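You operate a simulated robot arm through the tools that you are given. There is no shell and no other tool. Be economical: measure what you need, move in short steps, check, and stop when the job is done.

The job below is to be done with a simulated two-armed robot. You get a single attempt, and the scene is never put back.

Task
Take the small shelf down and put both pegs in the clip tub.
Fine: honey off first, then the shelf, then the pegs; honey and shelf end on the dresser. Set down upright: honey jar.
Where things are to end (x, y in the base frame): honey jar within 0.06 m of [0.49, -0.29]; small shelf within 0.06 m of [0.53, -0.01].

It is judged by the outcome, as a careful person would: the job done as asked, and still so three seconds after it is handed in. It fails if anything else is knocked over, pushed out of place, dropped, spilled or broken.

Robot
Two 7-joint arms with two-finger parallel grippers on one trunk, on a base that drives. Base frame: it is fixed to the floor where the robot stands at the start and does not move with it; the origin is under the middle of the robot, x ahead of it, y to its left, z up. Units: m, rad, N and s.
The left shoulder is at the start at [0.05, 0.165, 1.23], the right one opposite. With the tool pointing down near the work surface each hand reaches from about 0.22 to 0.7 m from the robot's upright axis, wherever it stands, measured 20 degrees to its own side. Places, roughly: clip tub [0.5, 0.3, 0.9]; clip tub (15x11x8 cm) [0.5, 0.3, 0.9]; dresser top [0.6, 0, 0.9]; jam jar [-5.75, -1.75, 1.5]; pan lid (16x16x5 cm) [0.6, -0.4, 1]; pan lid (20x20x5 cm) [0.6, -0.4, 1]. Payload 3.91 kg a hand.
The TCP of each hand is the grasp point between the finger pads, 0.03 m short of the fingertips. In the tool frame z runs along the fingers and y along their closing line. The gripper opens to 0.11 m. The fingers are 0.02 m wide and 0.01 m thick; the gripper's body (0.048 by 0.112 m) begins 0.055 m behind the TCP.
Orientation is told as [roll, pitch, yaw] about the base's x, y, z axes, in that order, counted from this pose: with the fingers straight down and closing along the base's y, the tool's x points along the base's -x, its y along +y and its z along -z.

Tools
- The arms move only by the tool jog_arm. It takes "left_steps", "right_steps" or both (then of equal length, played together; a hand with none holds still); each is a list of rows, each a list of 3 entries, a list of its own where there are three numbers: the shift along the tool's x, y, z in m, then the turn, a rotation vector about the tool's x, y, z in rad, then the opening in per cent of the stroke, from 0 (shut) to 100 (fully open). In form: [[[x, y, z], [rx, ry, rz], hand], ...]. A call has 1 to 20 rows; each row shifts and turns the commanded pose from where the row before left it, along the tool's axes as they then stand. Rows are played at 5 a second. More than 0.05 m and 0.15 rad between two rows, or a gripper value outside its range, and nothing of the call is played. A pose out of reach is approached as far as the arm can. The call stops where the force on the tool passes 70 N (or 10 N more than at its start, if that is more) or the arm is blocked; 0.2 s more then pass. Each finger travels about 0.045 m/s and halts on what it meets, pressing with about 27 N; the grip force reading is that of the motor and also rises with nothing between the fingers. The clock runs only during rows and for 0.2 s after the last one: add rows that do not move to give the fingers time. It gives the time, the measured TCP pose, the force on the tool (base axes), the opening and the grip force at its end, in the units of the frame above (readings bear some noise), with the torque about the TCP (base axes, N m) and any sound that the robot's microphone picked up, and new pictures: "views" is both (left out), scene, wrist or none (wrist: the cameras of the hands that moved).
- Cameras (640 x 400 px; columns grow to the right, rows downward): "scene" is now at [0.1227, -0.0053, 1.4292]; the picture's right is [-0.06, -1.00, 0.00], its down [-0.30, 0.02, -0.95] and it looks along [0.95, -0.06, -0.30] (base axes); focal length 214 px, centre (320, 200). "left" rides on the left gripper at [0.072, -0.017, -0.103] in its tool frame; the picture's right is [0.23, 0.97, 0.00], its down [-0.76, 0.18, -0.62] and it looks along [-0.61, 0.14, 0.78] (tool axes); focal length 222 px, centre (320, 200). "right" rides on the right gripper at [0.072, 0.017, -0.103] in its tool frame; the picture's right is [-0.23, 0.97, 0.00], its down [-0.76, -0.18, -0.62] and it looks along [-0.61, -0.14, 0.78] (tool axes); focal length 222 px, centre (320, 200). There is no depth. A picture from a camera that has moved, and an enlarged one, comes with that camera's place and axes in the base frame and with its lens.
- move_column(by): slides the trunk up (or, below 0, down) by that many m; the arms and the scene camera ride with it, the base frame stays. It gives what a move gives, with no picture.
- steer(legs): drives the robot by 1 to 6 legs, each [ahead, left, turn to the left] in m, m and rad, along the robot's own axes; the way and the turn of a leg run together, so that a leg with both is an arc; at most 1.5 m and 3.142 rad a leg. The arms and the cameras ride along, it lands a little off, and it stops where it bumps. It gives what a move gives, and a new picture of the scene camera.
- pan_tilt(pan, tilt): turns the head with the scene camera to pan (to the left, within 1.396 rad either way) and tilt (down, from -0.506 to 1.204), counted from straight ahead of the robot. It gives what a move gives, and a new picture of the scene camera.
- zoom(camera, box): a new picture of the part [left, top, right, bottom] of that camera's present view, enlarged. No time passes.
- close_job(): hands the job in; it is judged then, once.

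Go step by step. Nothing tells you exact positions but the pictures and the camera data: compare them with the known pose of the tool, close in by small moves and look again before you grip or let go. The budget is 120 turns and 260 pictures, counting those below and the enlarged ones. Unless the task says otherwise, let go and move clear before handing in, and close with one line.

The tools are called after "Emit:" by a JSON object that holds its "method" and its "body". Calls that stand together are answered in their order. jog_arm: Moves the arms, as the interface text tells. Its arguments: {"type":"object","properties":{"left_steps":{"type":"array","items":{"type":"array"}},"right_steps":{"type":"array","items":{"type":"array"}},"views":{"type":"string","enum":["both","scene","wrist","none"]}},"required":[]} The other tools are called the same way: move_column (by) slides the trunk up or down; steer (legs) drives the base; pan_tilt (pan, tilt) turns the head that bears the scene camera; zoom (camera, box) takes an enlarged picture of a part of a camera's view; close_job () hands the job in.

At the start:

```text
time: 0.0
left_tool_pos: [0.3191, 0.15, 1.3959]
left_tcp_rot: [0.001, 0.0, 0.0]
left_ft_force: [-0.1, 0.0, -0.5]
left_wrist_torque: [0.0, 0.02, -0.02]
left_width: 0.11
left_gripper_force: 0.0
right_tool_pos: [0.3872, -0.1531, 1.2969]
right_tcp_rot: [0.001, -0.003, -0.002]
right_ft_force: [1.0, -0.7, -0.4]
right_wrist_torque: [0.02, 0.0, -0.02]
right_width: 0.1103
right_gripper_force: 0.1
trunk travel left (down, up): [-0.45, 0.053]
robot x, y, heading: [-0.0006, -0.0006, -0.001]
head pan, tilt: [-0.059, 0.309]
```

scene: 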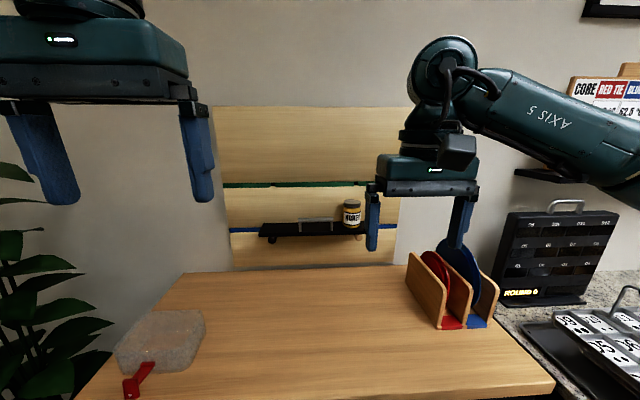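
right: 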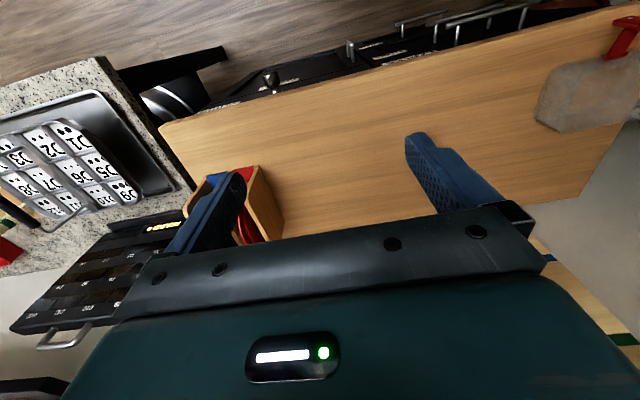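
left: 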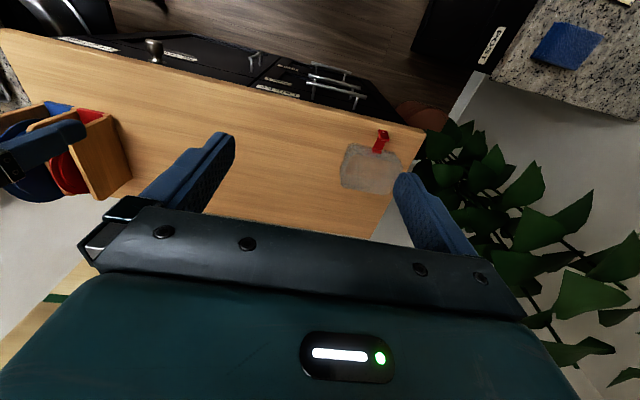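

I see a dark shelf on the back board with a honey jar at its right end, and a translucent tub at the left with something red by it. I'll zoom in on both first.

Emit:
{"method": "zoom", "body": {"camera": "scene", "box": [220, 170, 400, 280]}}

Emit:
{"method": "zoom", "body": {"camera": "scene", "box": [80, 280, 240, 400]}}

```text
3.56 times, centred on (310, 225) of scene
camera zoom: at [0.1227, -0.0053, 1.4292], right [-0.06, -1.0, 0.0], down [-0.3, 0.02, -0.95], along [0.95, -0.06, -0.3], focal length 763 px, centre (356, 111)
```

zoom: 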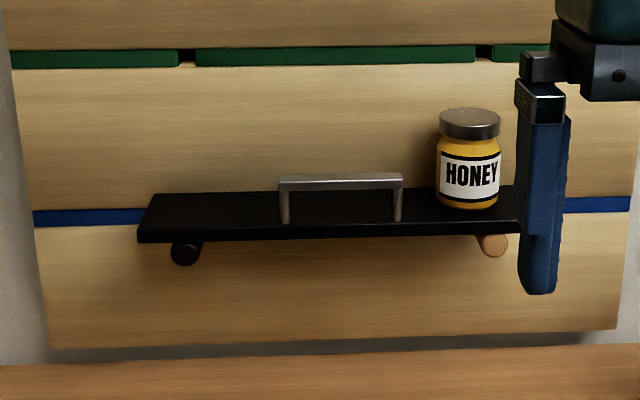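

```text
3.33 times, centred on (160, 340) of scene
camera zoom: at [0.1227, -0.0053, 1.4292], right [-0.06, -1.0, 0.0], down [-0.3, 0.02, -0.95], along [0.95, -0.06, -0.3], focal length 715 px, centre (853, -267)
```

zoom: 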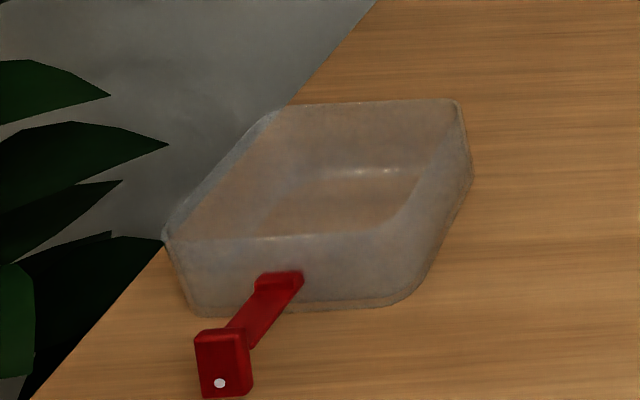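

The shelf rests on two pegs: black at the left, wooden at the right. I'll look down to see the dresser's front edge and the room to drive forward.

Emit:
{"method": "pan_tilt", "body": {"pan": 0.0, "tilt": 0.9}}

Emit:
{"method": "jog_arm", "body": {"right_steps": [[[0, -0.05, 0], [0, 0, 0], 100], [[0, -0.05, 0], [0, 0, 0], 100], [[0, 0, -0.05], [0, 0, 0], 100], [[0, 0, -0.03], [0, 0, 0], 100]], "views": "none"}}

Emit:
{"method": "pan_tilt", "body": {"pan": -0.1, "tilt": 0.3}}

```text
time: 1.0
left_tool_pos: [0.3179, 0.1503, 1.3962]
left_tcp_rot: [0.0, -0.001, -0.001]
left_ft_force: [0.5, 0.4, 0.0]
left_wrist_torque: [0.02, 0.04, 0.01]
left_width: 0.1099
left_gripper_force: 0.2
right_tool_pos: [0.387, -0.1532, 1.2961]
right_tcp_rot: [0.001, -0.001, -0.001]
right_ft_force: [-0.3, -1.1, -0.4]
right_wrist_torque: [0.0, 0.01, -0.04]
right_width: 0.1095
right_gripper_force: 0.2
trunk travel left (down, up): [-0.45, 0.053]
robot x, y, heading: [0.0012, -0.0024, 0.001]
head pan, tilt: [0.0, 0.901]
camera scene: at [0.105, 0.0002, 1.3778], right [0.0, -1.0, 0.0], down [-0.78, 0.0, -0.62], along [0.62, 0.0, -0.78], focal length 214 px, centre (320, 200)
```

scene: 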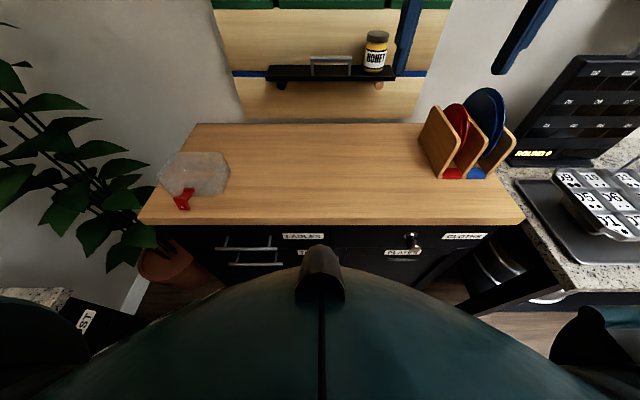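

```text
time: 2.0
left_tool_pos: [0.318, 0.1495, 1.3959]
left_tcp_rot: [0.0, -0.002, 0.0]
left_ft_force: [0.1, -0.3, 0.5]
left_wrist_torque: [0.02, 0.04, 0.02]
left_width: 0.1101
left_gripper_force: 0.0
right_tool_pos: [0.3875, -0.256, 1.3776]
right_tcp_rot: [0.001, 0.001, 0.0]
right_ft_force: [0.8, -0.4, -0.6]
right_wrist_torque: [-0.01, 0.01, 0.05]
right_width: 0.11
right_gripper_force: 0.0
trunk travel left (down, up): [-0.45, 0.053]
robot x, y, heading: [0.0019, -0.0021, 0.0]
head pan, tilt: [0.0, 0.901]
```

```text
time: 3.0
left_tool_pos: [0.3187, 0.1508, 1.3948]
left_tcp_rot: [0.001, 0.001, 0.001]
left_ft_force: [-0.4, -0.1, 0.0]
left_wrist_torque: [-0.02, -0.05, -0.02]
left_width: 0.1096
left_gripper_force: 0.0
right_tool_pos: [0.3879, -0.2549, 1.3759]
right_tcp_rot: [0.003, -0.001, -0.003]
right_ft_force: [-0.2, -1.3, -0.4]
right_wrist_torque: [-0.04, 0.02, 0.02]
right_width: 0.1099
right_gripper_force: 0.0
trunk travel left (down, up): [-0.45, 0.053]
robot x, y, heading: [-0.0021, 0.0004, -0.001]
head pan, tilt: [-0.099, 0.3]
camera scene: at [0.1225, -0.0091, 1.4299], right [-0.1, -1.0, 0.0], down [-0.3, 0.03, -0.95], along [0.95, -0.09, -0.3], focal length 214 px, centre (320, 200)
```

scene: 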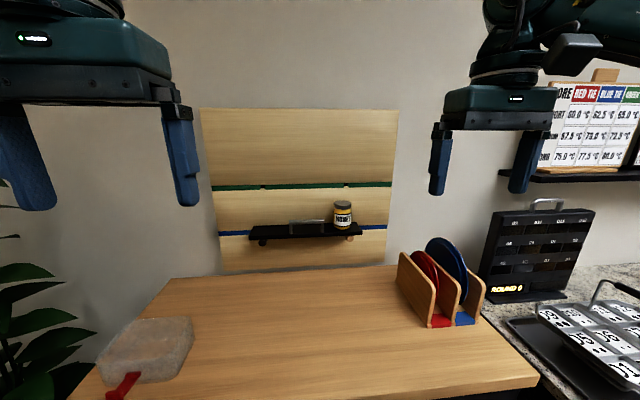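

Dresser front edge is at x≈0.40, its back (wall) at ≈0.87; shelf top z≈1.10, x≈0.78–0.87. I'll drive ahead a little to gain reach and parallax.

Emit:
{"method": "steer", "body": {"legs": [[0.12, 0, 0]]}}

Emit:
{"method": "zoom", "body": {"camera": "scene", "box": [200, 190, 400, 315]}}

```text
time: 4.3
left_tool_pos: [0.4303, 0.1496, 1.3966]
left_tcp_rot: [0.0, 0.0, 0.005]
left_ft_force: [-1.1, -0.2, 0.3]
left_wrist_torque: [0.01, -0.02, 0.02]
left_width: 0.1101
left_gripper_force: 0.1
right_tool_pos: [0.5003, -0.254, 1.378]
right_tcp_rot: [0.001, 0.001, 0.0]
right_ft_force: [0.2, -0.5, -0.3]
right_wrist_torque: [0.01, -0.01, 0.03]
right_width: 0.1098
right_gripper_force: 0.0
trunk travel left (down, up): [-0.45, 0.053]
robot x, y, heading: [0.1135, -0.0018, 0.008]
head pan, tilt: [-0.099, 0.3]
stopped in leg 1: the robot was blocked; the commanded pose is now the measured one
camera scene: at [0.2336, -0.0101, 1.4301], right [-0.1, -1.0, 0.0], down [-0.29, 0.03, -0.96], along [0.95, -0.09, -0.29], focal length 214 px, centre (320, 200)
```

scene: 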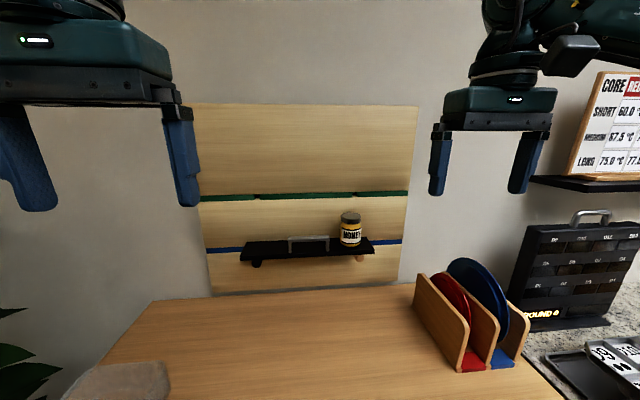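

```text
3.20 times, centred on (300, 252) of scene
camera zoom: at [0.2336, -0.0101, 1.4301], right [-0.1, -1.0, 0.0], down [-0.29, 0.03, -0.96], along [0.95, -0.09, -0.29], focal length 686 px, centre (384, 32)
```

zoom: 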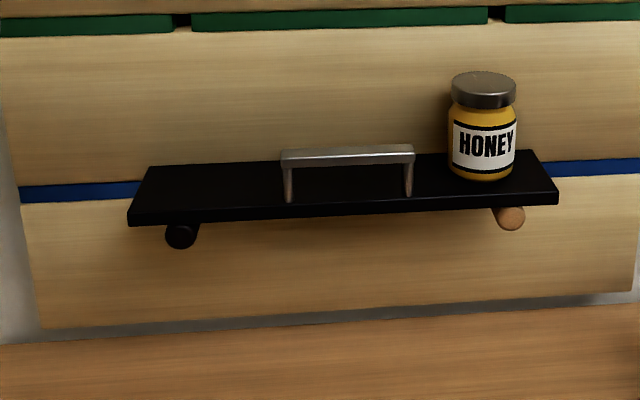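

The robot now touches the dresser front, so I'll back off a hair. Shelf front is around x≈0.74, top z≈1.12, honey near y≈-0.16. I'll move the right hand above the jar to look with its wrist camera.

Emit:
{"method": "steer", "body": {"legs": [[-0.012, 0, 0]]}}

Emit:
{"method": "jog_arm", "body": {"right_steps": [[[-0.04, 0.02, 0], [0, 0, 0], 100], [[-0.04, 0.02, 0], [0, 0, 0], 100], [[-0.04, 0.02, 0], [0, 0, 0], 100], [[-0.04, 0.02, 0], [0, 0, 0], 100], [[-0.04, 0.01, 0], [0, 0, 0], 100], [[-0.04, 0, 0], [0, 0, 0], 100], [[0, 0, 0], [0, 0, 0], 100]]}}

```text
time: 5.1
left_tool_pos: [0.419, 0.1493, 1.3946]
left_tcp_rot: [0.002, 0.002, 0.005]
left_ft_force: [-0.5, -0.2, -0.4]
left_wrist_torque: [-0.02, -0.03, 0.01]
left_width: 0.1101
left_gripper_force: 0.2
right_tool_pos: [0.4892, -0.2543, 1.3758]
right_tcp_rot: [0.002, 0.0, 0.001]
right_ft_force: [0.1, 0.2, 1.2]
right_wrist_torque: [-0.01, 0.03, -0.03]
right_width: 0.1101
right_gripper_force: 0.0
trunk travel left (down, up): [-0.45, 0.053]
robot x, y, heading: [0.0998, -0.0097, 0.007]
head pan, tilt: [-0.099, 0.3]
camera scene: at [0.2236, -0.0098, 1.4299], right [-0.1, -1.0, 0.0], down [-0.29, 0.03, -0.96], along [0.95, -0.09, -0.3], focal length 214 px, centre (320, 200)
```

scene: 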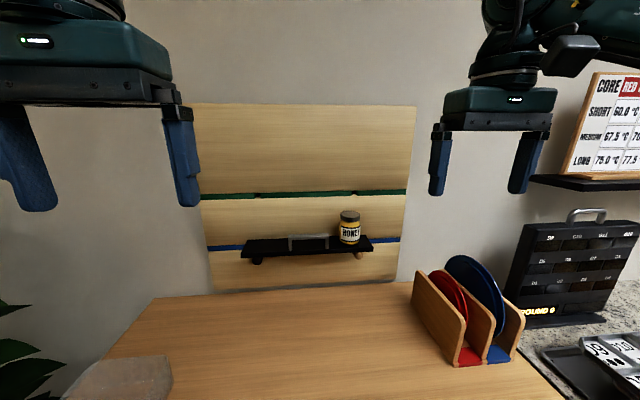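

```text
time: 6.7
left_tool_pos: [0.4203, 0.1511, 1.3949]
left_tcp_rot: [0.0, 0.002, 0.003]
left_ft_force: [0.3, -0.3, -0.1]
left_wrist_torque: [-0.04, 0.0, 0.01]
left_width: 0.11
left_gripper_force: 0.0
right_tool_pos: [0.672, -0.1578, 1.3512]
right_tcp_rot: [0.001, -0.001, 0.001]
right_ft_force: [0.5, -1.2, -0.8]
right_wrist_torque: [0.0, 0.02, -0.01]
right_width: 0.11
right_gripper_force: 0.1
right hand out of reach, approached as far as the arm can: row 5, 6
trunk travel left (down, up): [-0.45, 0.053]
robot x, y, heading: [0.1005, -0.0005, 0.007]
head pan, tilt: [-0.099, 0.3]
camera scene: at [0.2234, -0.01, 1.4299], right [-0.1, -1.0, 0.0], down [-0.29, 0.03, -0.96], along [0.95, -0.09, -0.3], focal length 214 px, centre (320, 200)
camera right: at [0.6003, -0.141, 1.455], right [0.23, 0.97, 0.0], down [0.76, -0.18, 0.62], along [0.61, -0.14, -0.78], focal length 222 px, centre (320, 200)
```

scene: 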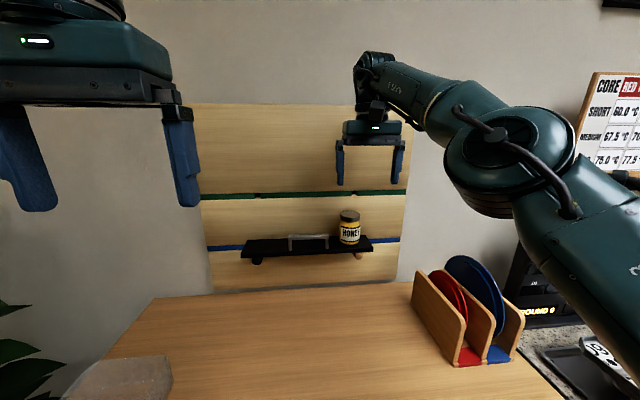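
right: 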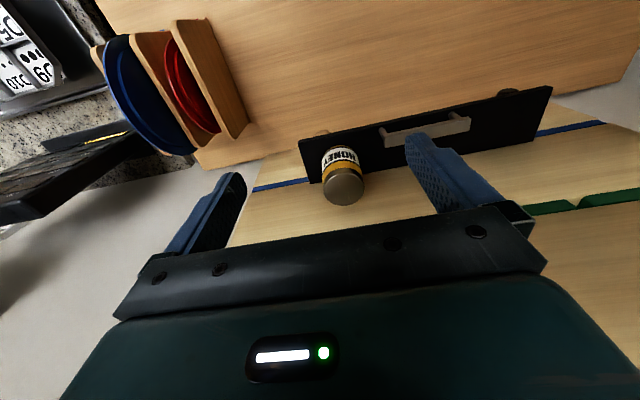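

The lid triangulates to about (0.770, -0.145, 1.223), shelf x≈0.745–0.817, y≈-0.21…0.155, top z≈1.12. I'll zoom the wrist view for the handle and pegs.

Emit:
{"method": "zoom", "body": {"camera": "right", "box": [290, 70, 570, 245]}}

Emit:
{"method": "zoom", "body": {"camera": "scene", "box": [230, 200, 390, 300]}}

```text
2.29 times, centred on (430, 158) of right
camera zoom: at [0.6003, -0.141, 1.455], right [0.23, 0.97, 0.0], down [0.76, -0.18, 0.62], along [0.61, -0.14, -0.78], focal length 508 px, centre (69, 297)
```

zoom: 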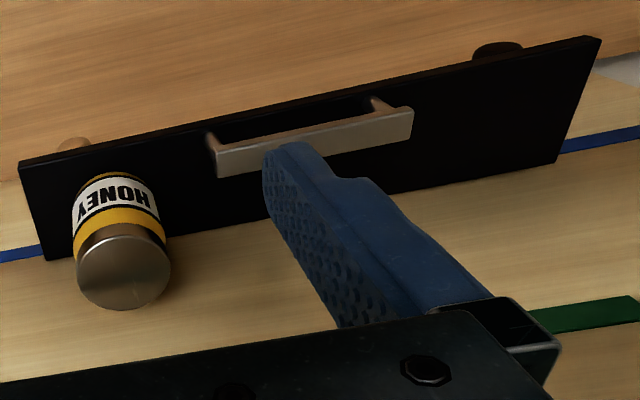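

```text
4.00 times, centred on (310, 250) of scene
camera zoom: at [0.2234, -0.01, 1.4299], right [-0.1, -1.0, 0.0], down [-0.29, 0.03, -0.96], along [0.95, -0.09, -0.3], focal length 858 px, centre (360, 0)
```

zoom: 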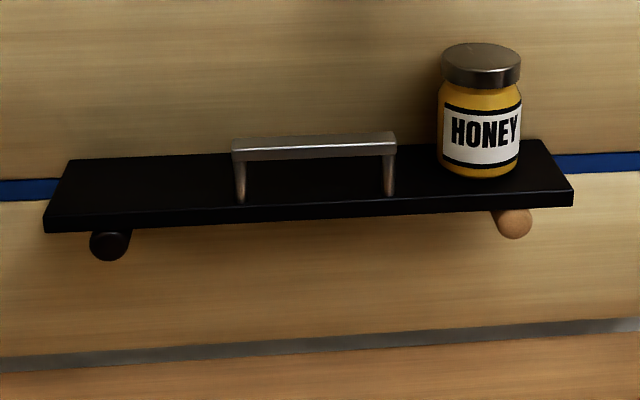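

Handle bar is a flat bar with its top at about (0.746, -0.027, 1.168); plate top z≈1.129, front x≈0.735. For the jar I'll tilt the right hand 0.5 rad forward for reach, and hover above the lid.

Emit:
{"method": "jog_arm", "body": {"right_steps": [[[0, 0, 0], [0, -0.125, 0], 80], [[0, 0, 0], [0, -0.125, 0], 80], [[0, 0, 0], [0, -0.125, 0], 80], [[0, 0, 0], [0, -0.125, 0], 80], [[-0.02, 0, 0.03], [0, 0, 0], 80], [[-0.02, 0, 0.03], [0, 0, 0], 80], [[0, 0, 0], [0, 0, 0], 80]]}}

```text
time: 8.3
left_tool_pos: [0.4185, 0.1499, 1.3946]
left_tcp_rot: [0.0, 0.002, 0.005]
left_ft_force: [-0.3, 0.0, -1.2]
left_wrist_torque: [0.04, -0.01, -0.01]
left_width: 0.1101
left_gripper_force: 0.1
right_tool_pos: [0.7346, -0.1583, 1.3194]
right_tcp_rot: [0.003, -0.499, 0.003]
right_ft_force: [-0.2, -0.3, 0.3]
right_wrist_torque: [0.01, 0.01, 0.0]
right_width: 0.0883
right_gripper_force: 0.1
trunk travel left (down, up): [-0.45, 0.053]
robot x, y, heading: [0.1007, -0.0014, 0.007]
head pan, tilt: [-0.099, 0.3]
camera scene: at [0.2227, -0.0099, 1.43], right [-0.1, -1.0, 0.0], down [-0.29, 0.03, -0.96], along [0.95, -0.09, -0.3], focal length 214 px, centre (320, 200)
camera right: at [0.622, -0.1407, 1.3756], right [0.2, 0.97, 0.11], down [0.37, -0.18, 0.91], along [0.91, -0.14, -0.4], focal length 222 px, centre (320, 200)
```

scene: 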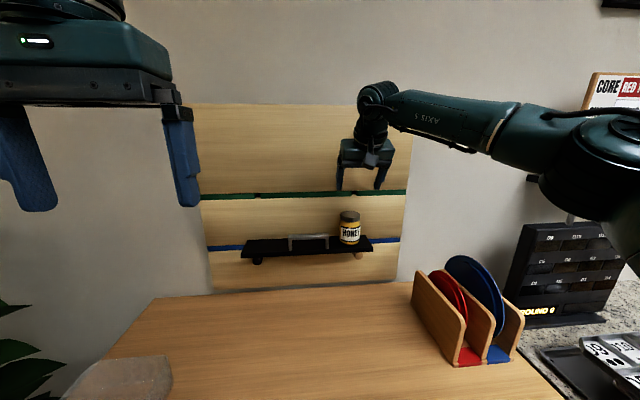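
right: 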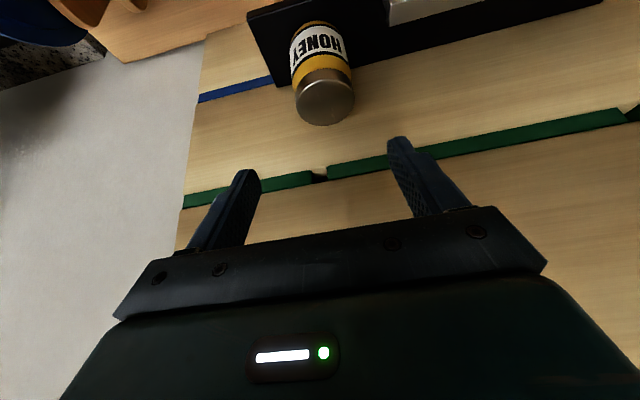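

The jar checks out at about (0.765, -0.147). I'll align above it and come down part-way.

Emit:
{"method": "jog_arm", "body": {"right_steps": [[[-0.0035, 0.0055, 0.027], [0, 0, 0], 80], [[-0.0035, 0.0055, 0.027], [0, 0, 0], 80], [[0.012, 0, 0.022], [0, 0, 0], 80], [[0.007, 0, 0.013], [0, 0, 0], 80], [[0, 0, 0], [0, 0, 0], 80]]}}

Emit:
{"method": "zoom", "body": {"camera": "scene", "box": [270, 140, 430, 280]}}

```text
time: 9.5
left_tool_pos: [0.4185, 0.1499, 1.3955]
left_tcp_rot: [-0.002, 0.003, 0.005]
left_ft_force: [1.2, 0.6, 0.4]
left_wrist_torque: [0.01, -0.01, 0.02]
left_width: 0.1101
left_gripper_force: 0.0
right_tool_pos: [0.7671, -0.1476, 1.234]
right_tcp_rot: [0.001, -0.498, 0.003]
right_ft_force: [0.0, -0.2, -0.5]
right_wrist_torque: [0.0, 0.03, -0.01]
right_width: 0.088
right_gripper_force: 0.0
trunk travel left (down, up): [-0.45, 0.053]
robot x, y, heading: [0.104, -0.0005, 0.004]
head pan, tilt: [-0.099, 0.3]
camera scene: at [0.223, -0.0099, 1.43], right [-0.1, -1.0, 0.0], down [-0.29, 0.03, -0.96], along [0.95, -0.09, -0.3], focal length 214 px, centre (320, 200)
camera right: at [0.6542, -0.1303, 1.2911], right [0.2, 0.97, 0.11], down [0.37, -0.18, 0.91], along [0.91, -0.14, -0.4], focal length 222 px, centre (320, 200)
```

scene: 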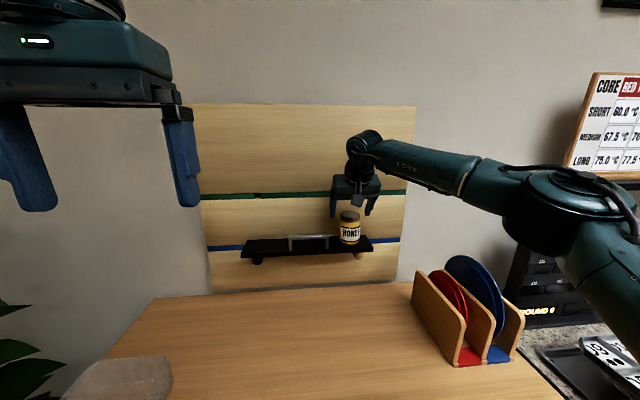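
right: 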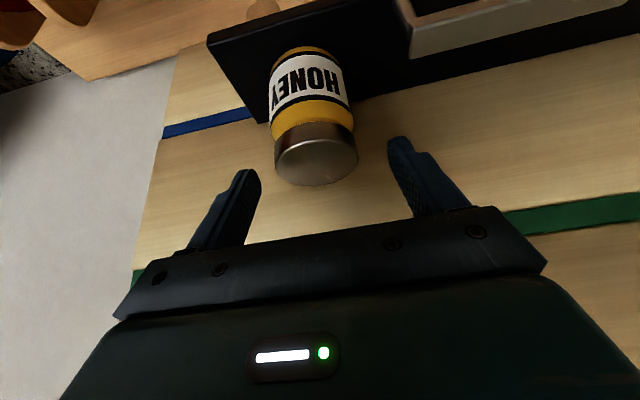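

```text
2.86 times, centred on (350, 210) of scene
camera zoom: at [0.223, -0.0099, 1.43], right [-0.1, -1.0, 0.0], down [-0.29, 0.03, -0.96], along [0.95, -0.09, -0.3], focal length 613 px, centre (234, 171)
```

zoom: 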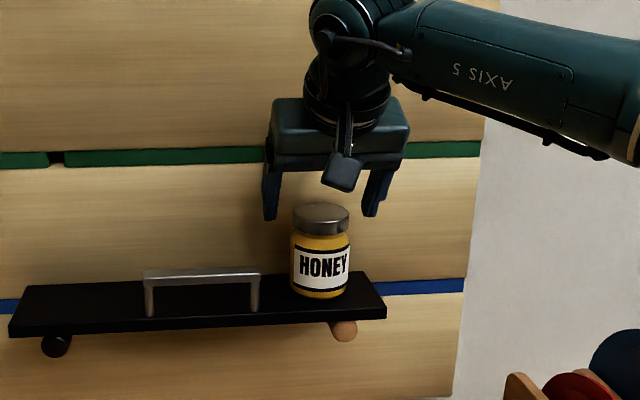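

Fingers straddle the jar evenly. I'll descend the last 4 cm and close.

Emit:
{"method": "jog_arm", "body": {"right_steps": [[[0.011, 0, 0.016], [0, 0, 0], 80], [[0.011, 0, 0.016], [0, 0, 0], 80], [[0, 0, 0], [0, 0, 0], 80], [[0, 0, 0], [0, 0, 0], 30], [[0, 0, 0], [0, 0, 0], 30], [[0, 0, 0], [0, 0, 0], 30], [[0, 0, 0], [0, 0, 0], 30], [[0, 0, 0], [0, 0, 0], 30]]}}

```text
time: 11.3
left_tool_pos: [0.4186, 0.1507, 1.3948]
left_tcp_rot: [-0.001, 0.002, 0.006]
left_ft_force: [0.1, 1.0, 0.1]
left_wrist_torque: [0.05, 0.05, 0.0]
left_width: 0.11
left_gripper_force: 0.1
right_tool_pos: [0.7623, -0.1472, 1.1948]
right_tcp_rot: [0.0, -0.498, 0.0]
right_ft_force: [0.8, -0.4, -0.7]
right_wrist_torque: [-0.11, -0.01, -0.03]
right_width: 0.0593
right_gripper_force: 27.4
trunk travel left (down, up): [-0.45, 0.053]
robot x, y, heading: [0.097, -0.0015, -0.0]
head pan, tilt: [-0.099, 0.3]
camera scene: at [0.2232, -0.01, 1.43], right [-0.1, -1.0, 0.0], down [-0.29, 0.03, -0.96], along [0.95, -0.09, -0.3], focal length 214 px, centre (320, 200)
camera right: at [0.6504, -0.1303, 1.2523], right [0.2, 0.97, 0.11], down [0.37, -0.18, 0.91], along [0.91, -0.14, -0.4], focal length 222 px, centre (320, 200)
```

scene: 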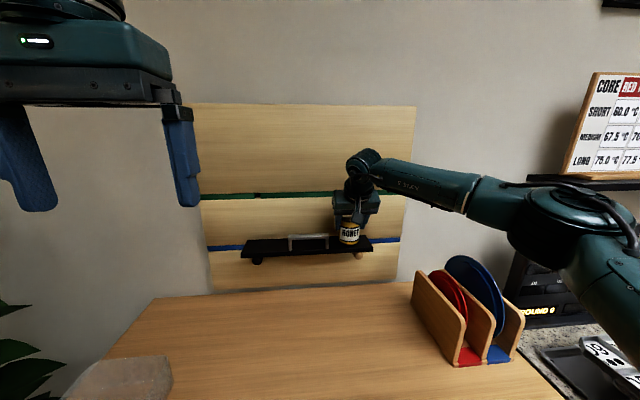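
right: 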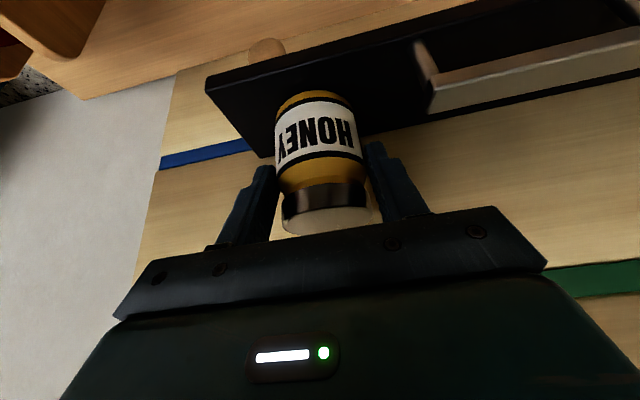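

Jar is gripped (width 0.059 m). I'll lift it clear and bring it back over the spot at (0.49, -0.29).

Emit:
{"method": "jog_arm", "body": {"right_steps": [[[-0.0144, 0, -0.0263], [0, 0, 0], 30], [[-0.0144, 0, -0.0263], [0, 0, 0], 30], [[0.0341, -0.0204, -0.0186], [0, 0, 0], 30], [[0.0341, -0.0204, -0.0186], [0, 0, 0], 30], [[0.0341, -0.0204, -0.0186], [0, 0, 0], 30], [[0.0341, -0.0204, -0.0186], [0, 0, 0], 30], [[0.0341, -0.0204, -0.0186], [0, 0, 0], 30], [[0.0341, -0.0204, -0.0186], [0, 0, 0], 30], [[0.0341, -0.0204, -0.0186], [0, 0, 0], 30], [[0, 0, 0], [0, 0, 0], 30]]}}

```text
time: 13.5
left_tool_pos: [0.4202, 0.1509, 1.3942]
left_tcp_rot: [-0.002, 0.004, 0.005]
left_ft_force: [0.5, 0.4, -0.5]
left_wrist_torque: [0.0, 0.03, 0.03]
left_width: 0.1102
left_gripper_force: 0.1
right_tool_pos: [0.4929, -0.2899, 1.2541]
right_tcp_rot: [-0.001, -0.498, 0.001]
right_ft_force: [-0.6, 0.6, -2.1]
right_wrist_torque: [-0.02, 0.08, -0.02]
right_width: 0.0592
right_gripper_force: 27.4
trunk travel left (down, up): [-0.45, 0.053]
robot x, y, heading: [0.1007, -0.0009, 0.006]
head pan, tilt: [-0.099, 0.3]
camera scene: at [0.2241, -0.0095, 1.4299], right [-0.1, -1.0, 0.0], down [-0.3, 0.03, -0.95], along [0.95, -0.09, -0.3], focal length 214 px, centre (320, 200)
camera right: at [0.3807, -0.2741, 1.3117], right [0.2, 0.97, 0.11], down [0.37, -0.18, 0.91], along [0.91, -0.14, -0.4], focal length 222 px, centre (320, 200)
```

scene: 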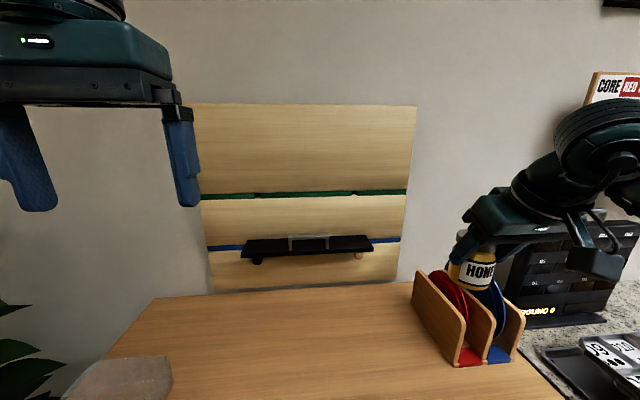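
right: 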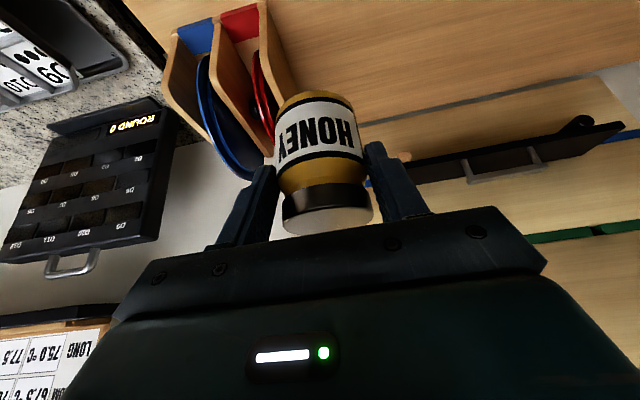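

Jar hangs upright over the target spot, clear of the rack. Lowering to just above the dresser.

Emit:
{"method": "jog_arm", "body": {"right_steps": [[[0.0168, 0, 0.0307], [0, 0, 0], 30], [[0.0168, 0, 0.0307], [0, 0, 0], 30], [[0.0168, 0, 0.0307], [0, 0, 0], 30], [[0.0168, 0, 0.0307], [0, 0, 0], 30], [[0.0168, 0, 0.0307], [0, 0, 0], 30], [[0.0168, 0, 0.0307], [0, 0, 0], 30], [[0.0168, 0, 0.0307], [0, 0, 0], 30], [[0, 0, 0], [0, 0, 0], 30]]}}

Emit:
{"method": "pan_tilt", "body": {"pan": -0.5, "tilt": 0.8}}

```text
time: 15.3
left_tool_pos: [0.4195, 0.1499, 1.3962]
left_tcp_rot: [0.0, 0.001, 0.005]
left_ft_force: [-0.2, 1.1, 0.3]
left_wrist_torque: [0.01, 0.01, -0.02]
left_width: 0.1101
left_gripper_force: 0.0
right_tool_pos: [0.4914, -0.291, 1.0106]
right_tcp_rot: [0.004, -0.5, 0.001]
right_ft_force: [-0.2, -0.8, -3.3]
right_wrist_torque: [-0.01, 0.06, -0.02]
right_width: 0.059
right_gripper_force: 27.7
trunk travel left (down, up): [-0.45, 0.053]
robot x, y, heading: [0.1033, -0.0022, -0.001]
head pan, tilt: [-0.099, 0.3]
camera scene: at [0.2233, -0.0098, 1.43], right [-0.1, -1.0, 0.0], down [-0.29, 0.03, -0.96], along [0.95, -0.09, -0.3], focal length 214 px, centre (320, 200)
camera right: at [0.379, -0.2731, 1.0672], right [0.2, 0.97, 0.11], down [0.37, -0.18, 0.91], along [0.91, -0.14, -0.4], focal length 222 px, centre (320, 200)
```

scene: 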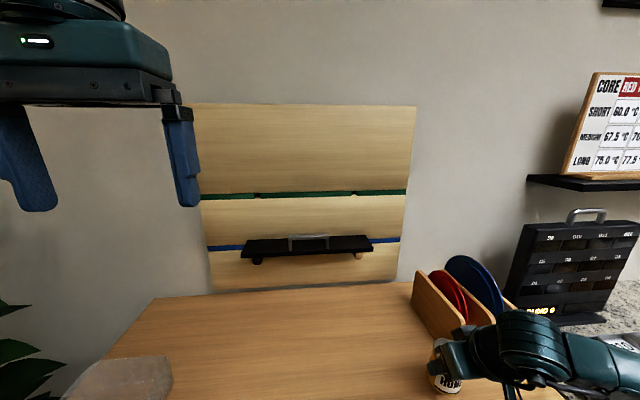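
right: 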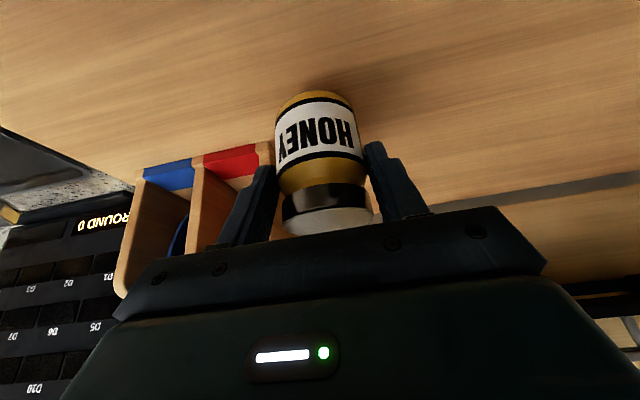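

```text
time: 16.2
left_tool_pos: [0.4197, 0.1507, 1.3951]
left_tcp_rot: [0.0, 0.003, 0.006]
left_ft_force: [-0.2, -0.4, -0.9]
left_wrist_torque: [-0.02, -0.04, 0.02]
left_width: 0.11
left_gripper_force: 0.0
right_tool_pos: [0.4919, -0.2893, 1.0096]
right_tcp_rot: [0.0, -0.498, 0.002]
right_ft_force: [-0.4, 0.0, -2.8]
right_wrist_torque: [0.02, 0.02, 0.02]
right_width: 0.0593
right_gripper_force: 26.8
trunk travel left (down, up): [-0.45, 0.053]
robot x, y, heading: [0.1037, -0.0027, 0.005]
head pan, tilt: [-0.499, 0.799]
camera scene: at [0.2015, -0.0393, 1.3856], right [-0.47, -0.88, 0.0], down [-0.63, 0.34, -0.7], along [0.61, -0.33, -0.72], focal length 214 px, centre (320, 200)
```

scene: 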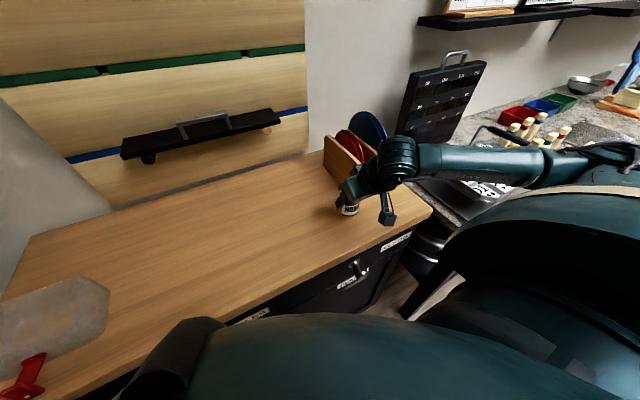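

Still about 4 cm above the dresser. Lowering gently in small steps and watching the force.

Emit:
{"method": "jog_arm", "body": {"right_steps": [[[0.0072, 0, 0.0132], [0, 0, 0], 30], [[0.0072, 0, 0.0132], [0, 0, 0], 30], [[0, 0, 0], [0, 0, 0], 30]], "views": "wrist"}}

Emit:
{"method": "zoom", "body": {"camera": "scene", "box": [300, 160, 420, 240]}}

```text
time: 17.0
left_tool_pos: [0.4192, 0.1521, 1.3948]
left_tcp_rot: [-0.001, 0.0, 0.005]
left_ft_force: [0.5, -0.5, 0.6]
left_wrist_torque: [0.01, -0.01, 0.01]
left_width: 0.1099
left_gripper_force: 0.0
right_tool_pos: [0.4922, -0.2909, 0.9819]
right_tcp_rot: [0.0, -0.508, 0.0]
right_ft_force: [4.1, -2.6, 17.2]
right_wrist_torque: [-0.45, -0.58, -0.06]
right_width: 0.0596
right_gripper_force: 26.8
trunk travel left (down, up): [-0.45, 0.053]
robot x, y, heading: [0.0976, 0.0023, 0.007]
head pan, tilt: [-0.499, 0.799]
camera right: at [0.3795, -0.2728, 1.039], right [0.2, 0.97, 0.11], down [0.36, -0.18, 0.91], along [0.91, -0.14, -0.39], focal length 222 px, centre (320, 200)
```

right: 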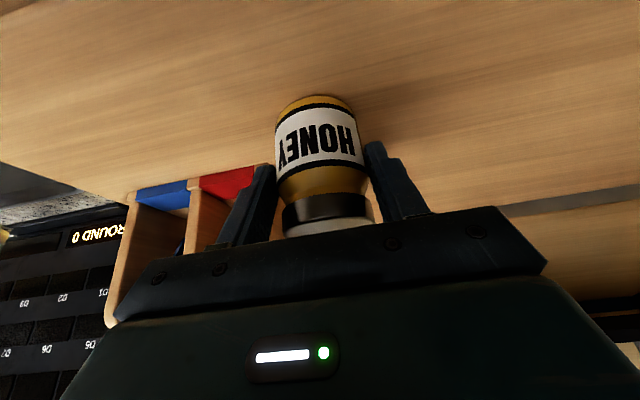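

```text
5.00 times, centred on (360, 200) of scene
camera zoom: at [0.2004, -0.0387, 1.3859], right [-0.48, -0.88, 0.0], down [-0.63, 0.34, -0.7], along [0.61, -0.33, -0.72], focal length 1072 px, centre (120, 200)
```

zoom: 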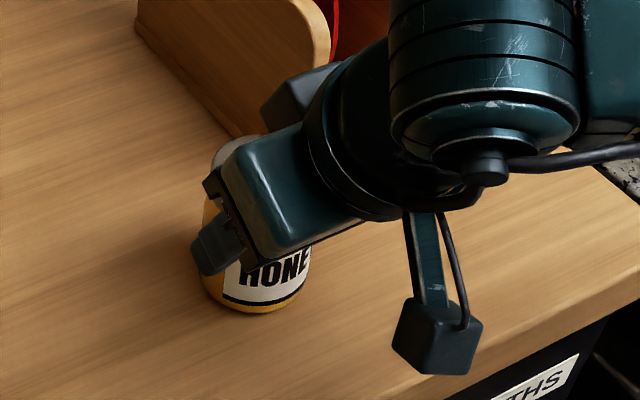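

Jar has touched down (about 17 N upward, seated). I'll open and withdraw along the tool axis.

Emit:
{"method": "jog_arm", "body": {"right_steps": [[[-0.0007, 0, -0.0013], [0, 0, 0], 30], [[0, 0, 0], [0, 0, 0], 80], [[0, 0, 0], [0, 0, 0], 80], [[0, 0, 0], [0, 0, 0], 80], [[0, 0, -0.04], [0, 0, 0], 80], [[0, 0, -0.04], [0, 0, 0], 80], [[-0.02, 0, -0.045], [0, 0, 0], 80], [[-0.02, 0, -0.045], [0, 0, 0], 80]]}}

```text
time: 18.8
left_tool_pos: [0.4191, 0.1508, 1.3951]
left_tcp_rot: [-0.001, 0.002, 0.004]
left_ft_force: [-1.1, 0.4, 0.0]
left_wrist_torque: [-0.02, 0.01, -0.02]
left_width: 0.1099
left_gripper_force: 0.2
right_tool_pos: [0.4527, -0.2924, 1.1482]
right_tcp_rot: [-0.001, -0.499, 0.003]
right_ft_force: [0.1, 0.1, -0.5]
right_wrist_torque: [-0.02, 0.02, 0.0]
right_width: 0.0881
right_gripper_force: 0.0
right hand out of reach, approached as far as the arm can: row 6
trunk travel left (down, up): [-0.45, 0.053]
robot x, y, heading: [0.0972, 0.0011, -0.002]
head pan, tilt: [-0.499, 0.799]
camera scene: at [0.2015, -0.0391, 1.3855], right [-0.48, -0.88, 0.0], down [-0.63, 0.34, -0.7], along [0.61, -0.33, -0.72], focal length 214 px, centre (320, 200)
camera right: at [0.3405, -0.2754, 1.2057], right [0.2, 0.97, 0.11], down [0.37, -0.18, 0.91], along [0.91, -0.14, -0.4], focal length 222 px, centre (320, 200)
```

scene: 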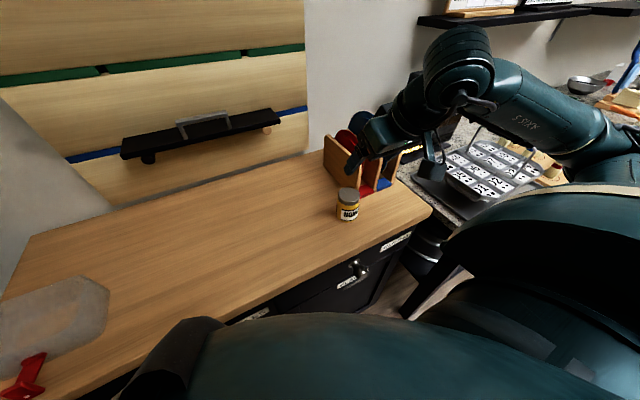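
right: 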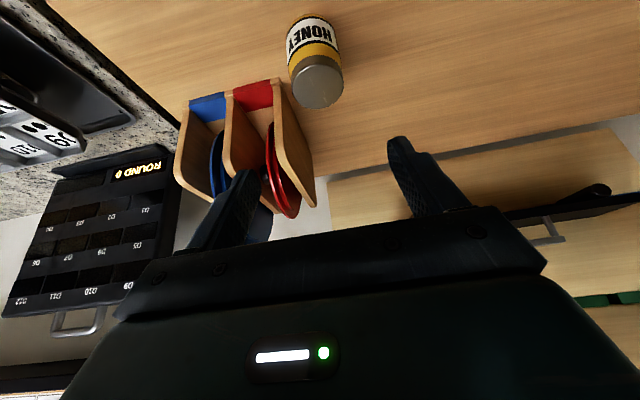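

Jar stands upright at ≈(0.49, -0.29). Next the shelf: I'll raise the trunk and shift the robot slightly left so the right hand reaches the handle straight down.

Emit:
{"method": "move_column", "body": {"by": 0.05}}

Emit:
{"method": "steer", "body": {"legs": [[0, 0.09, 0]]}}

Emit:
{"method": "jog_arm", "body": {"right_steps": [[[0, 0, 0], [0, 0.125, 0], 60], [[0, 0, 0], [0, 0.125, 0], 60], [[0, 0, 0], [0, 0.125, 0], 60], [[0, 0, 0], [0, 0.125, 0], 60], [[0, 0.04, -0.03], [0, 0, -0.131], 60], [[0, 0, -0.02], [0, 0, -0.131], 60], [[0, 0, 0], [0, 0, -0.131], 60], [[0, 0, 0], [0, 0, -0.131], 60], [[0, 0, 0], [0, 0, -0.131], 60], [[0, 0, 0], [0, 0, -0.131], 60], [[0, 0, 0], [0, 0, -0.131], 60], [[0, 0, 0], [0, 0, -0.131], 60], [[0, 0, 0], [0, 0, -0.131], 60], [[0, 0, 0], [0, 0, -0.131], 60], [[0, 0, 0], [0, 0, -0.131], 60], [[0, 0, 0], [0, 0, -0.131], 60], [[0, 0, 0], [0, 0, 0], 60]]}}

```text
time: 19.8
left_tool_pos: [0.4191, 0.151, 1.445]
left_tcp_rot: [0.0, 0.001, 0.004]
left_ft_force: [0.2, 0.2, -0.1]
left_wrist_torque: [-0.01, 0.0, 0.0]
left_width: 0.1097
left_gripper_force: 0.0
right_tool_pos: [0.4531, -0.2923, 1.1981]
right_tcp_rot: [0.001, -0.499, 0.003]
right_ft_force: [0.6, -0.9, 1.2]
right_wrist_torque: [0.0, 0.02, -0.02]
right_width: 0.088
right_gripper_force: 0.1
trunk travel left (down, up): [-0.5, 0.003]
robot x, y, heading: [0.1027, 0.004, 0.005]
head pan, tilt: [-0.499, 0.799]
```

```text
time: 21.0
left_tool_pos: [0.4146, 0.1954, 1.4456]
left_tcp_rot: [-0.001, 0.002, -0.003]
left_ft_force: [0.3, -0.4, 0.6]
left_wrist_torque: [-0.02, 0.0, -0.04]
left_width: 0.1101
left_gripper_force: 0.0
right_tool_pos: [0.4434, -0.2487, 1.1986]
right_tcp_rot: [0.0, -0.499, -0.006]
right_ft_force: [0.1, -0.4, -1.0]
right_wrist_torque: [0.01, -0.01, 0.0]
right_width: 0.0882
right_gripper_force: 0.0
trunk travel left (down, up): [-0.5, 0.003]
robot x, y, heading: [0.0951, 0.0456, -0.003]
head pan, tilt: [-0.499, 0.799]
stopped in leg 1: the robot was blocked; the commanded pose is now the measured one
camera scene: at [0.1939, 0.0075, 1.4357], right [-0.48, -0.88, 0.0], down [-0.63, 0.35, -0.7], along [0.61, -0.34, -0.72], focal length 214 px, centre (320, 200)
```

scene: 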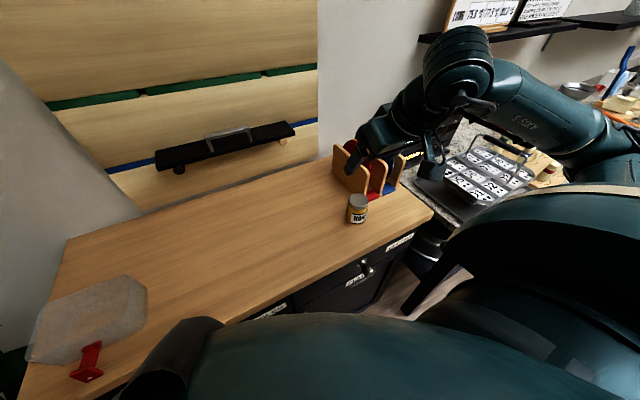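

```text
time: 24.6
left_tool_pos: [0.4136, 0.1941, 1.4449]
left_tcp_rot: [0.0, 0.002, -0.001]
left_ft_force: [-0.3, 0.2, -0.3]
left_wrist_torque: [0.0, 0.02, 0.01]
left_width: 0.1099
left_gripper_force: 0.0
right_tool_pos: [0.3638, -0.1172, 1.2403]
right_tcp_rot: [0.001, 0.002, 1.567]
right_ft_force: [-0.6, 0.3, -0.2]
right_wrist_torque: [0.02, 0.01, -0.02]
right_width: 0.066
right_gripper_force: 0.1
right hand out of reach, approached as far as the arm can: row 12, 13, 14, 15, 16
trunk travel left (down, up): [-0.5, 0.003]
robot x, y, heading: [0.0975, 0.0445, -0.005]
head pan, tilt: [-0.499, 0.799]
camera scene: at [0.1945, 0.0065, 1.4356], right [-0.48, -0.88, 0.0], down [-0.63, 0.35, -0.7], along [0.61, -0.34, -0.72], focal length 214 px, centre (320, 200)
camera right: at [0.3468, -0.1889, 1.3448], right [-0.97, 0.23, 0.0], down [0.18, 0.76, 0.62], along [0.14, 0.61, -0.78], focal length 222 px, centre (320, 200)
```

scene: 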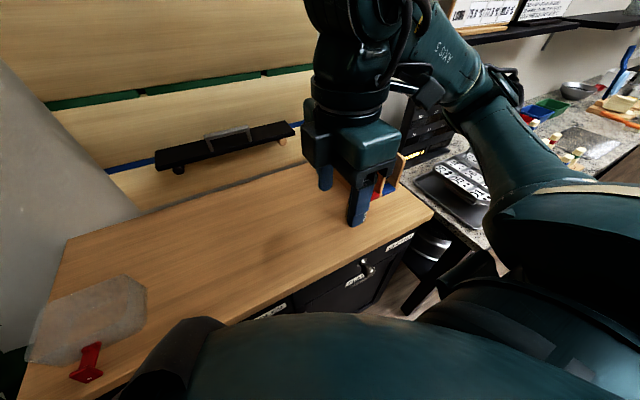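
right: 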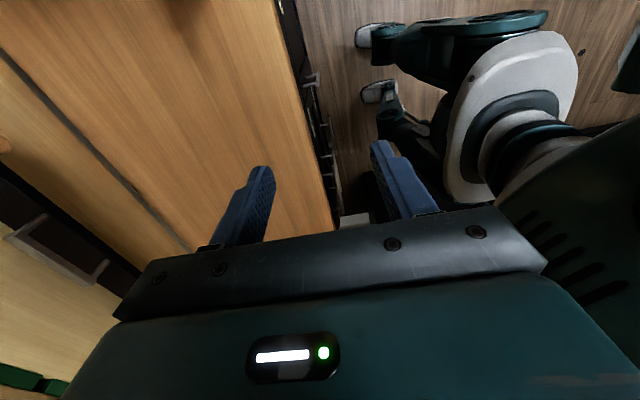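

The yawed pose is reached (closing along x), though the robot was blocked sideways after 4 cm. Now moving the right hand forward toward the handle, staying above it.

Emit:
{"method": "jog_arm", "body": {"right_steps": [[[-0.0145, -0.0393, -0.01], [0, 0, 0], 50], [[-0.0145, -0.0393, -0.01], [0, 0, 0], 50], [[-0.0145, -0.0393, -0.01], [0, 0, 0], 50], [[-0.0145, -0.0393, -0.01], [0, 0, 0], 50], [[-0.0145, -0.0393, -0.01], [0, 0, 0], 50], [[-0.0145, -0.0393, -0.01], [0, 0, 0], 50], [[0, 0, 0], [0, 0, 0], 50]], "views": "wrist"}}

Emit:
{"method": "pan_tilt", "body": {"pan": -0.15, "tilt": 0.35}}

```text
time: 26.2
left_tool_pos: [0.4141, 0.1945, 1.445]
left_tcp_rot: [-0.001, 0.002, -0.001]
left_ft_force: [-0.1, 0.4, 0.0]
left_wrist_torque: [0.02, -0.01, -0.01]
left_width: 0.1103
left_gripper_force: 0.0
right_tool_pos: [0.431, 0.0318, 1.2748]
right_tcp_rot: [0.001, -0.004, 1.564]
right_ft_force: [0.0, -0.8, -0.7]
right_wrist_torque: [0.03, -0.01, -0.01]
right_width: 0.0548
right_gripper_force: 0.0
right hand out of reach, approached as far as the arm can: row 1, 2, 3, 4, 5, 6
trunk travel left (down, up): [-0.5, 0.003]
robot x, y, heading: [0.0987, 0.0476, -0.001]
head pan, tilt: [-0.499, 0.799]
camera right: at [0.4136, -0.0397, 1.3794], right [-0.97, 0.23, 0.0], down [0.18, 0.76, 0.62], along [0.15, 0.61, -0.78], focal length 222 px, centre (320, 200)
```

right: 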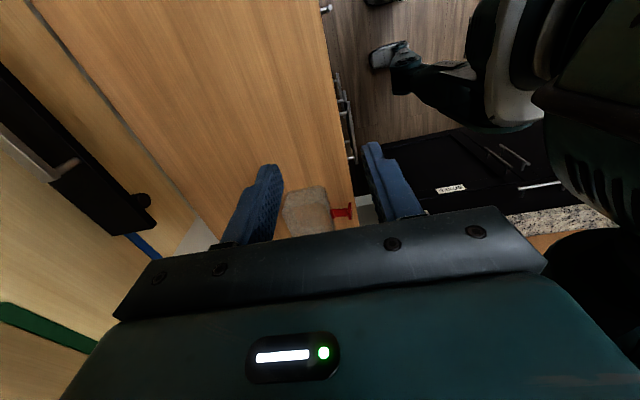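

```text
time: 27.1
left_tool_pos: [0.415, 0.1955, 1.4447]
left_tcp_rot: [0.0, 0.002, -0.001]
left_ft_force: [-0.5, 0.3, 0.1]
left_wrist_torque: [-0.01, -0.02, 0.03]
left_width: 0.1101
left_gripper_force: 0.0
right_tool_pos: [0.4302, 0.032, 1.2748]
right_tcp_rot: [0.001, -0.003, 1.565]
right_ft_force: [0.0, 1.7, 0.5]
right_wrist_torque: [-0.02, -0.01, -0.03]
right_width: 0.0549
right_gripper_force: 0.0
trunk travel left (down, up): [-0.5, 0.003]
robot x, y, heading: [0.0939, 0.0439, -0.003]
head pan, tilt: [-0.15, 0.351]
camera scene: at [0.2158, 0.0313, 1.4752], right [-0.15, -0.99, 0.0], down [-0.34, 0.05, -0.94], along [0.93, -0.14, -0.34], focal length 214 px, centre (320, 200)
```

scene: 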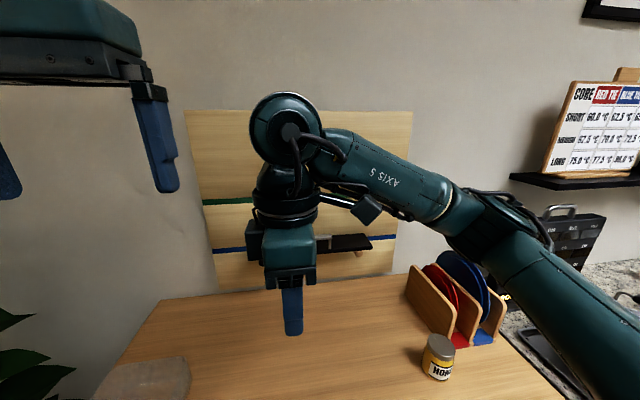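

The +90° yaw hits a wrist limit, so I'll draw back to the right and turn the hand to the −90° yaw instead.

Emit:
{"method": "jog_arm", "body": {"right_steps": [[[0.045, 0, 0], [0, 0, 0], 50], [[0.045, 0, 0], [0, 0, 0], 50], [[0.045, 0, 0], [0, 0, 0], 50], [[0.03, 0, 0], [0, 0, 0.14], 50], [[0, 0, 0], [0, 0, 0.15], 50], [[0, 0, 0], [0, 0, 0.15], 50], [[0, 0, 0], [0, 0, 0.15], 50], [[0, 0, 0], [0, 0, 0.15], 50], [[0, 0, 0], [0, 0, 0.15], 50], [[0, 0, 0], [0, 0, 0.15], 50], [[0, 0, 0], [0, 0, 0.15], 50], [[0, 0, 0], [0, 0, 0.15], 50], [[0, 0, 0], [0, 0, 0.15], 50], [[0, 0, 0], [0, 0, 0.15], 50], [[0, 0, 0], [0, 0, 0.15], 50], [[0, 0, 0], [0, 0, 0.15], 50], [[0, 0, 0], [0, 0, 0.15], 50], [[0, 0, 0], [0, 0, 0.15], 50], [[0, 0, 0], [0, 0, 0], 50]], "views": "none"}}

```text
time: 31.1
left_tool_pos: [0.4148, 0.1952, 1.4443]
left_tcp_rot: [-0.001, 0.002, -0.003]
left_ft_force: [-0.3, -0.9, -1.2]
left_wrist_torque: [-0.04, -0.02, 0.0]
left_width: 0.1098
left_gripper_force: 0.0
right_tool_pos: [0.3875, -0.1108, 1.2688]
right_tcp_rot: [-0.001, 0.001, -0.673]
right_ft_force: [-0.7, 0.5, -0.2]
right_wrist_torque: [0.01, 0.03, 0.01]
right_width: 0.0549
right_gripper_force: 0.1
right hand out of reach, approached as far as the arm can: row 1, 2, 3
trunk travel left (down, up): [-0.5, 0.003]
robot x, y, heading: [0.0914, 0.0476, -0.004]
head pan, tilt: [-0.15, 0.351]
```

Emit:
{"method": "jog_arm", "body": {"right_steps": [[[0, 0, 0], [0, 0, 0.15], 50], [[0, 0, 0], [0, 0, 0.15], 50], [[0, 0, 0], [0, 0, 0.15], 50], [[0, 0, 0], [0, 0, 0.15], 50], [[0, 0, 0], [0, 0, 0.15], 50], [[0, 0, 0], [0, 0, 0.147], 50], [[0.02, 0.04, 0], [0, 0, 0], 50], [[0.02, 0.04, 0], [0, 0, 0], 50], [[0.02, 0.04, 0], [0, 0, 0], 50], [[0.02, 0.04, 0], [0, 0, 0], 50], [[0, 0, 0], [0, 0, 0], 50]]}}

```text
time: 33.5
left_tool_pos: [0.4132, 0.1947, 1.4447]
left_tcp_rot: [0.0, -0.001, -0.002]
left_ft_force: [0.1, 0.8, -0.6]
left_wrist_torque: [0.05, -0.01, -0.01]
left_width: 0.1102
left_gripper_force: 0.1
right_tool_pos: [0.5494, -0.0305, 1.2681]
right_tcp_rot: [0.0, -0.001, -1.569]
right_ft_force: [0.1, -0.6, 0.8]
right_wrist_torque: [0.03, -0.02, 0.0]
right_width: 0.0549
right_gripper_force: 0.1
trunk travel left (down, up): [-0.5, 0.003]
robot x, y, heading: [0.0899, 0.0474, -0.003]
head pan, tilt: [-0.15, 0.351]
camera scene: at [0.2153, 0.0308, 1.4753], right [-0.15, -0.99, 0.0], down [-0.34, 0.05, -0.94], along [0.93, -0.14, -0.34], focal length 214 px, centre (320, 200)
camera right: at [0.5658, 0.0432, 1.3723], right [0.97, -0.23, 0.0], down [-0.18, -0.76, 0.62], along [-0.14, -0.61, -0.78], focal length 222 px, centre (320, 200)
```

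scene: 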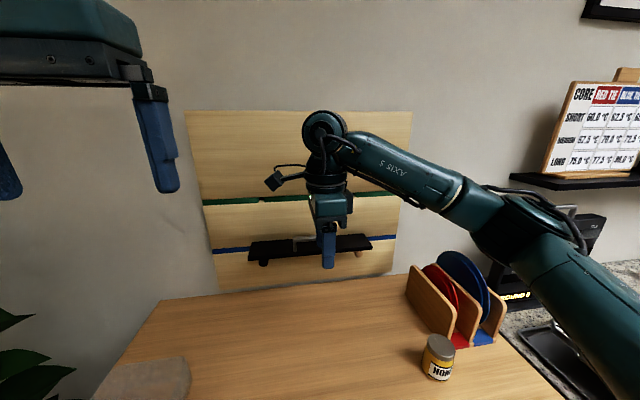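
right: 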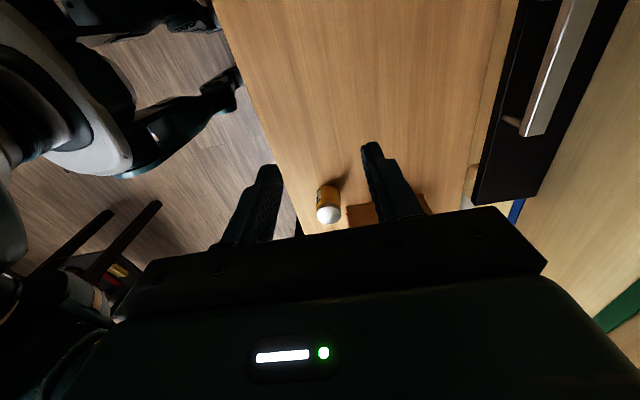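

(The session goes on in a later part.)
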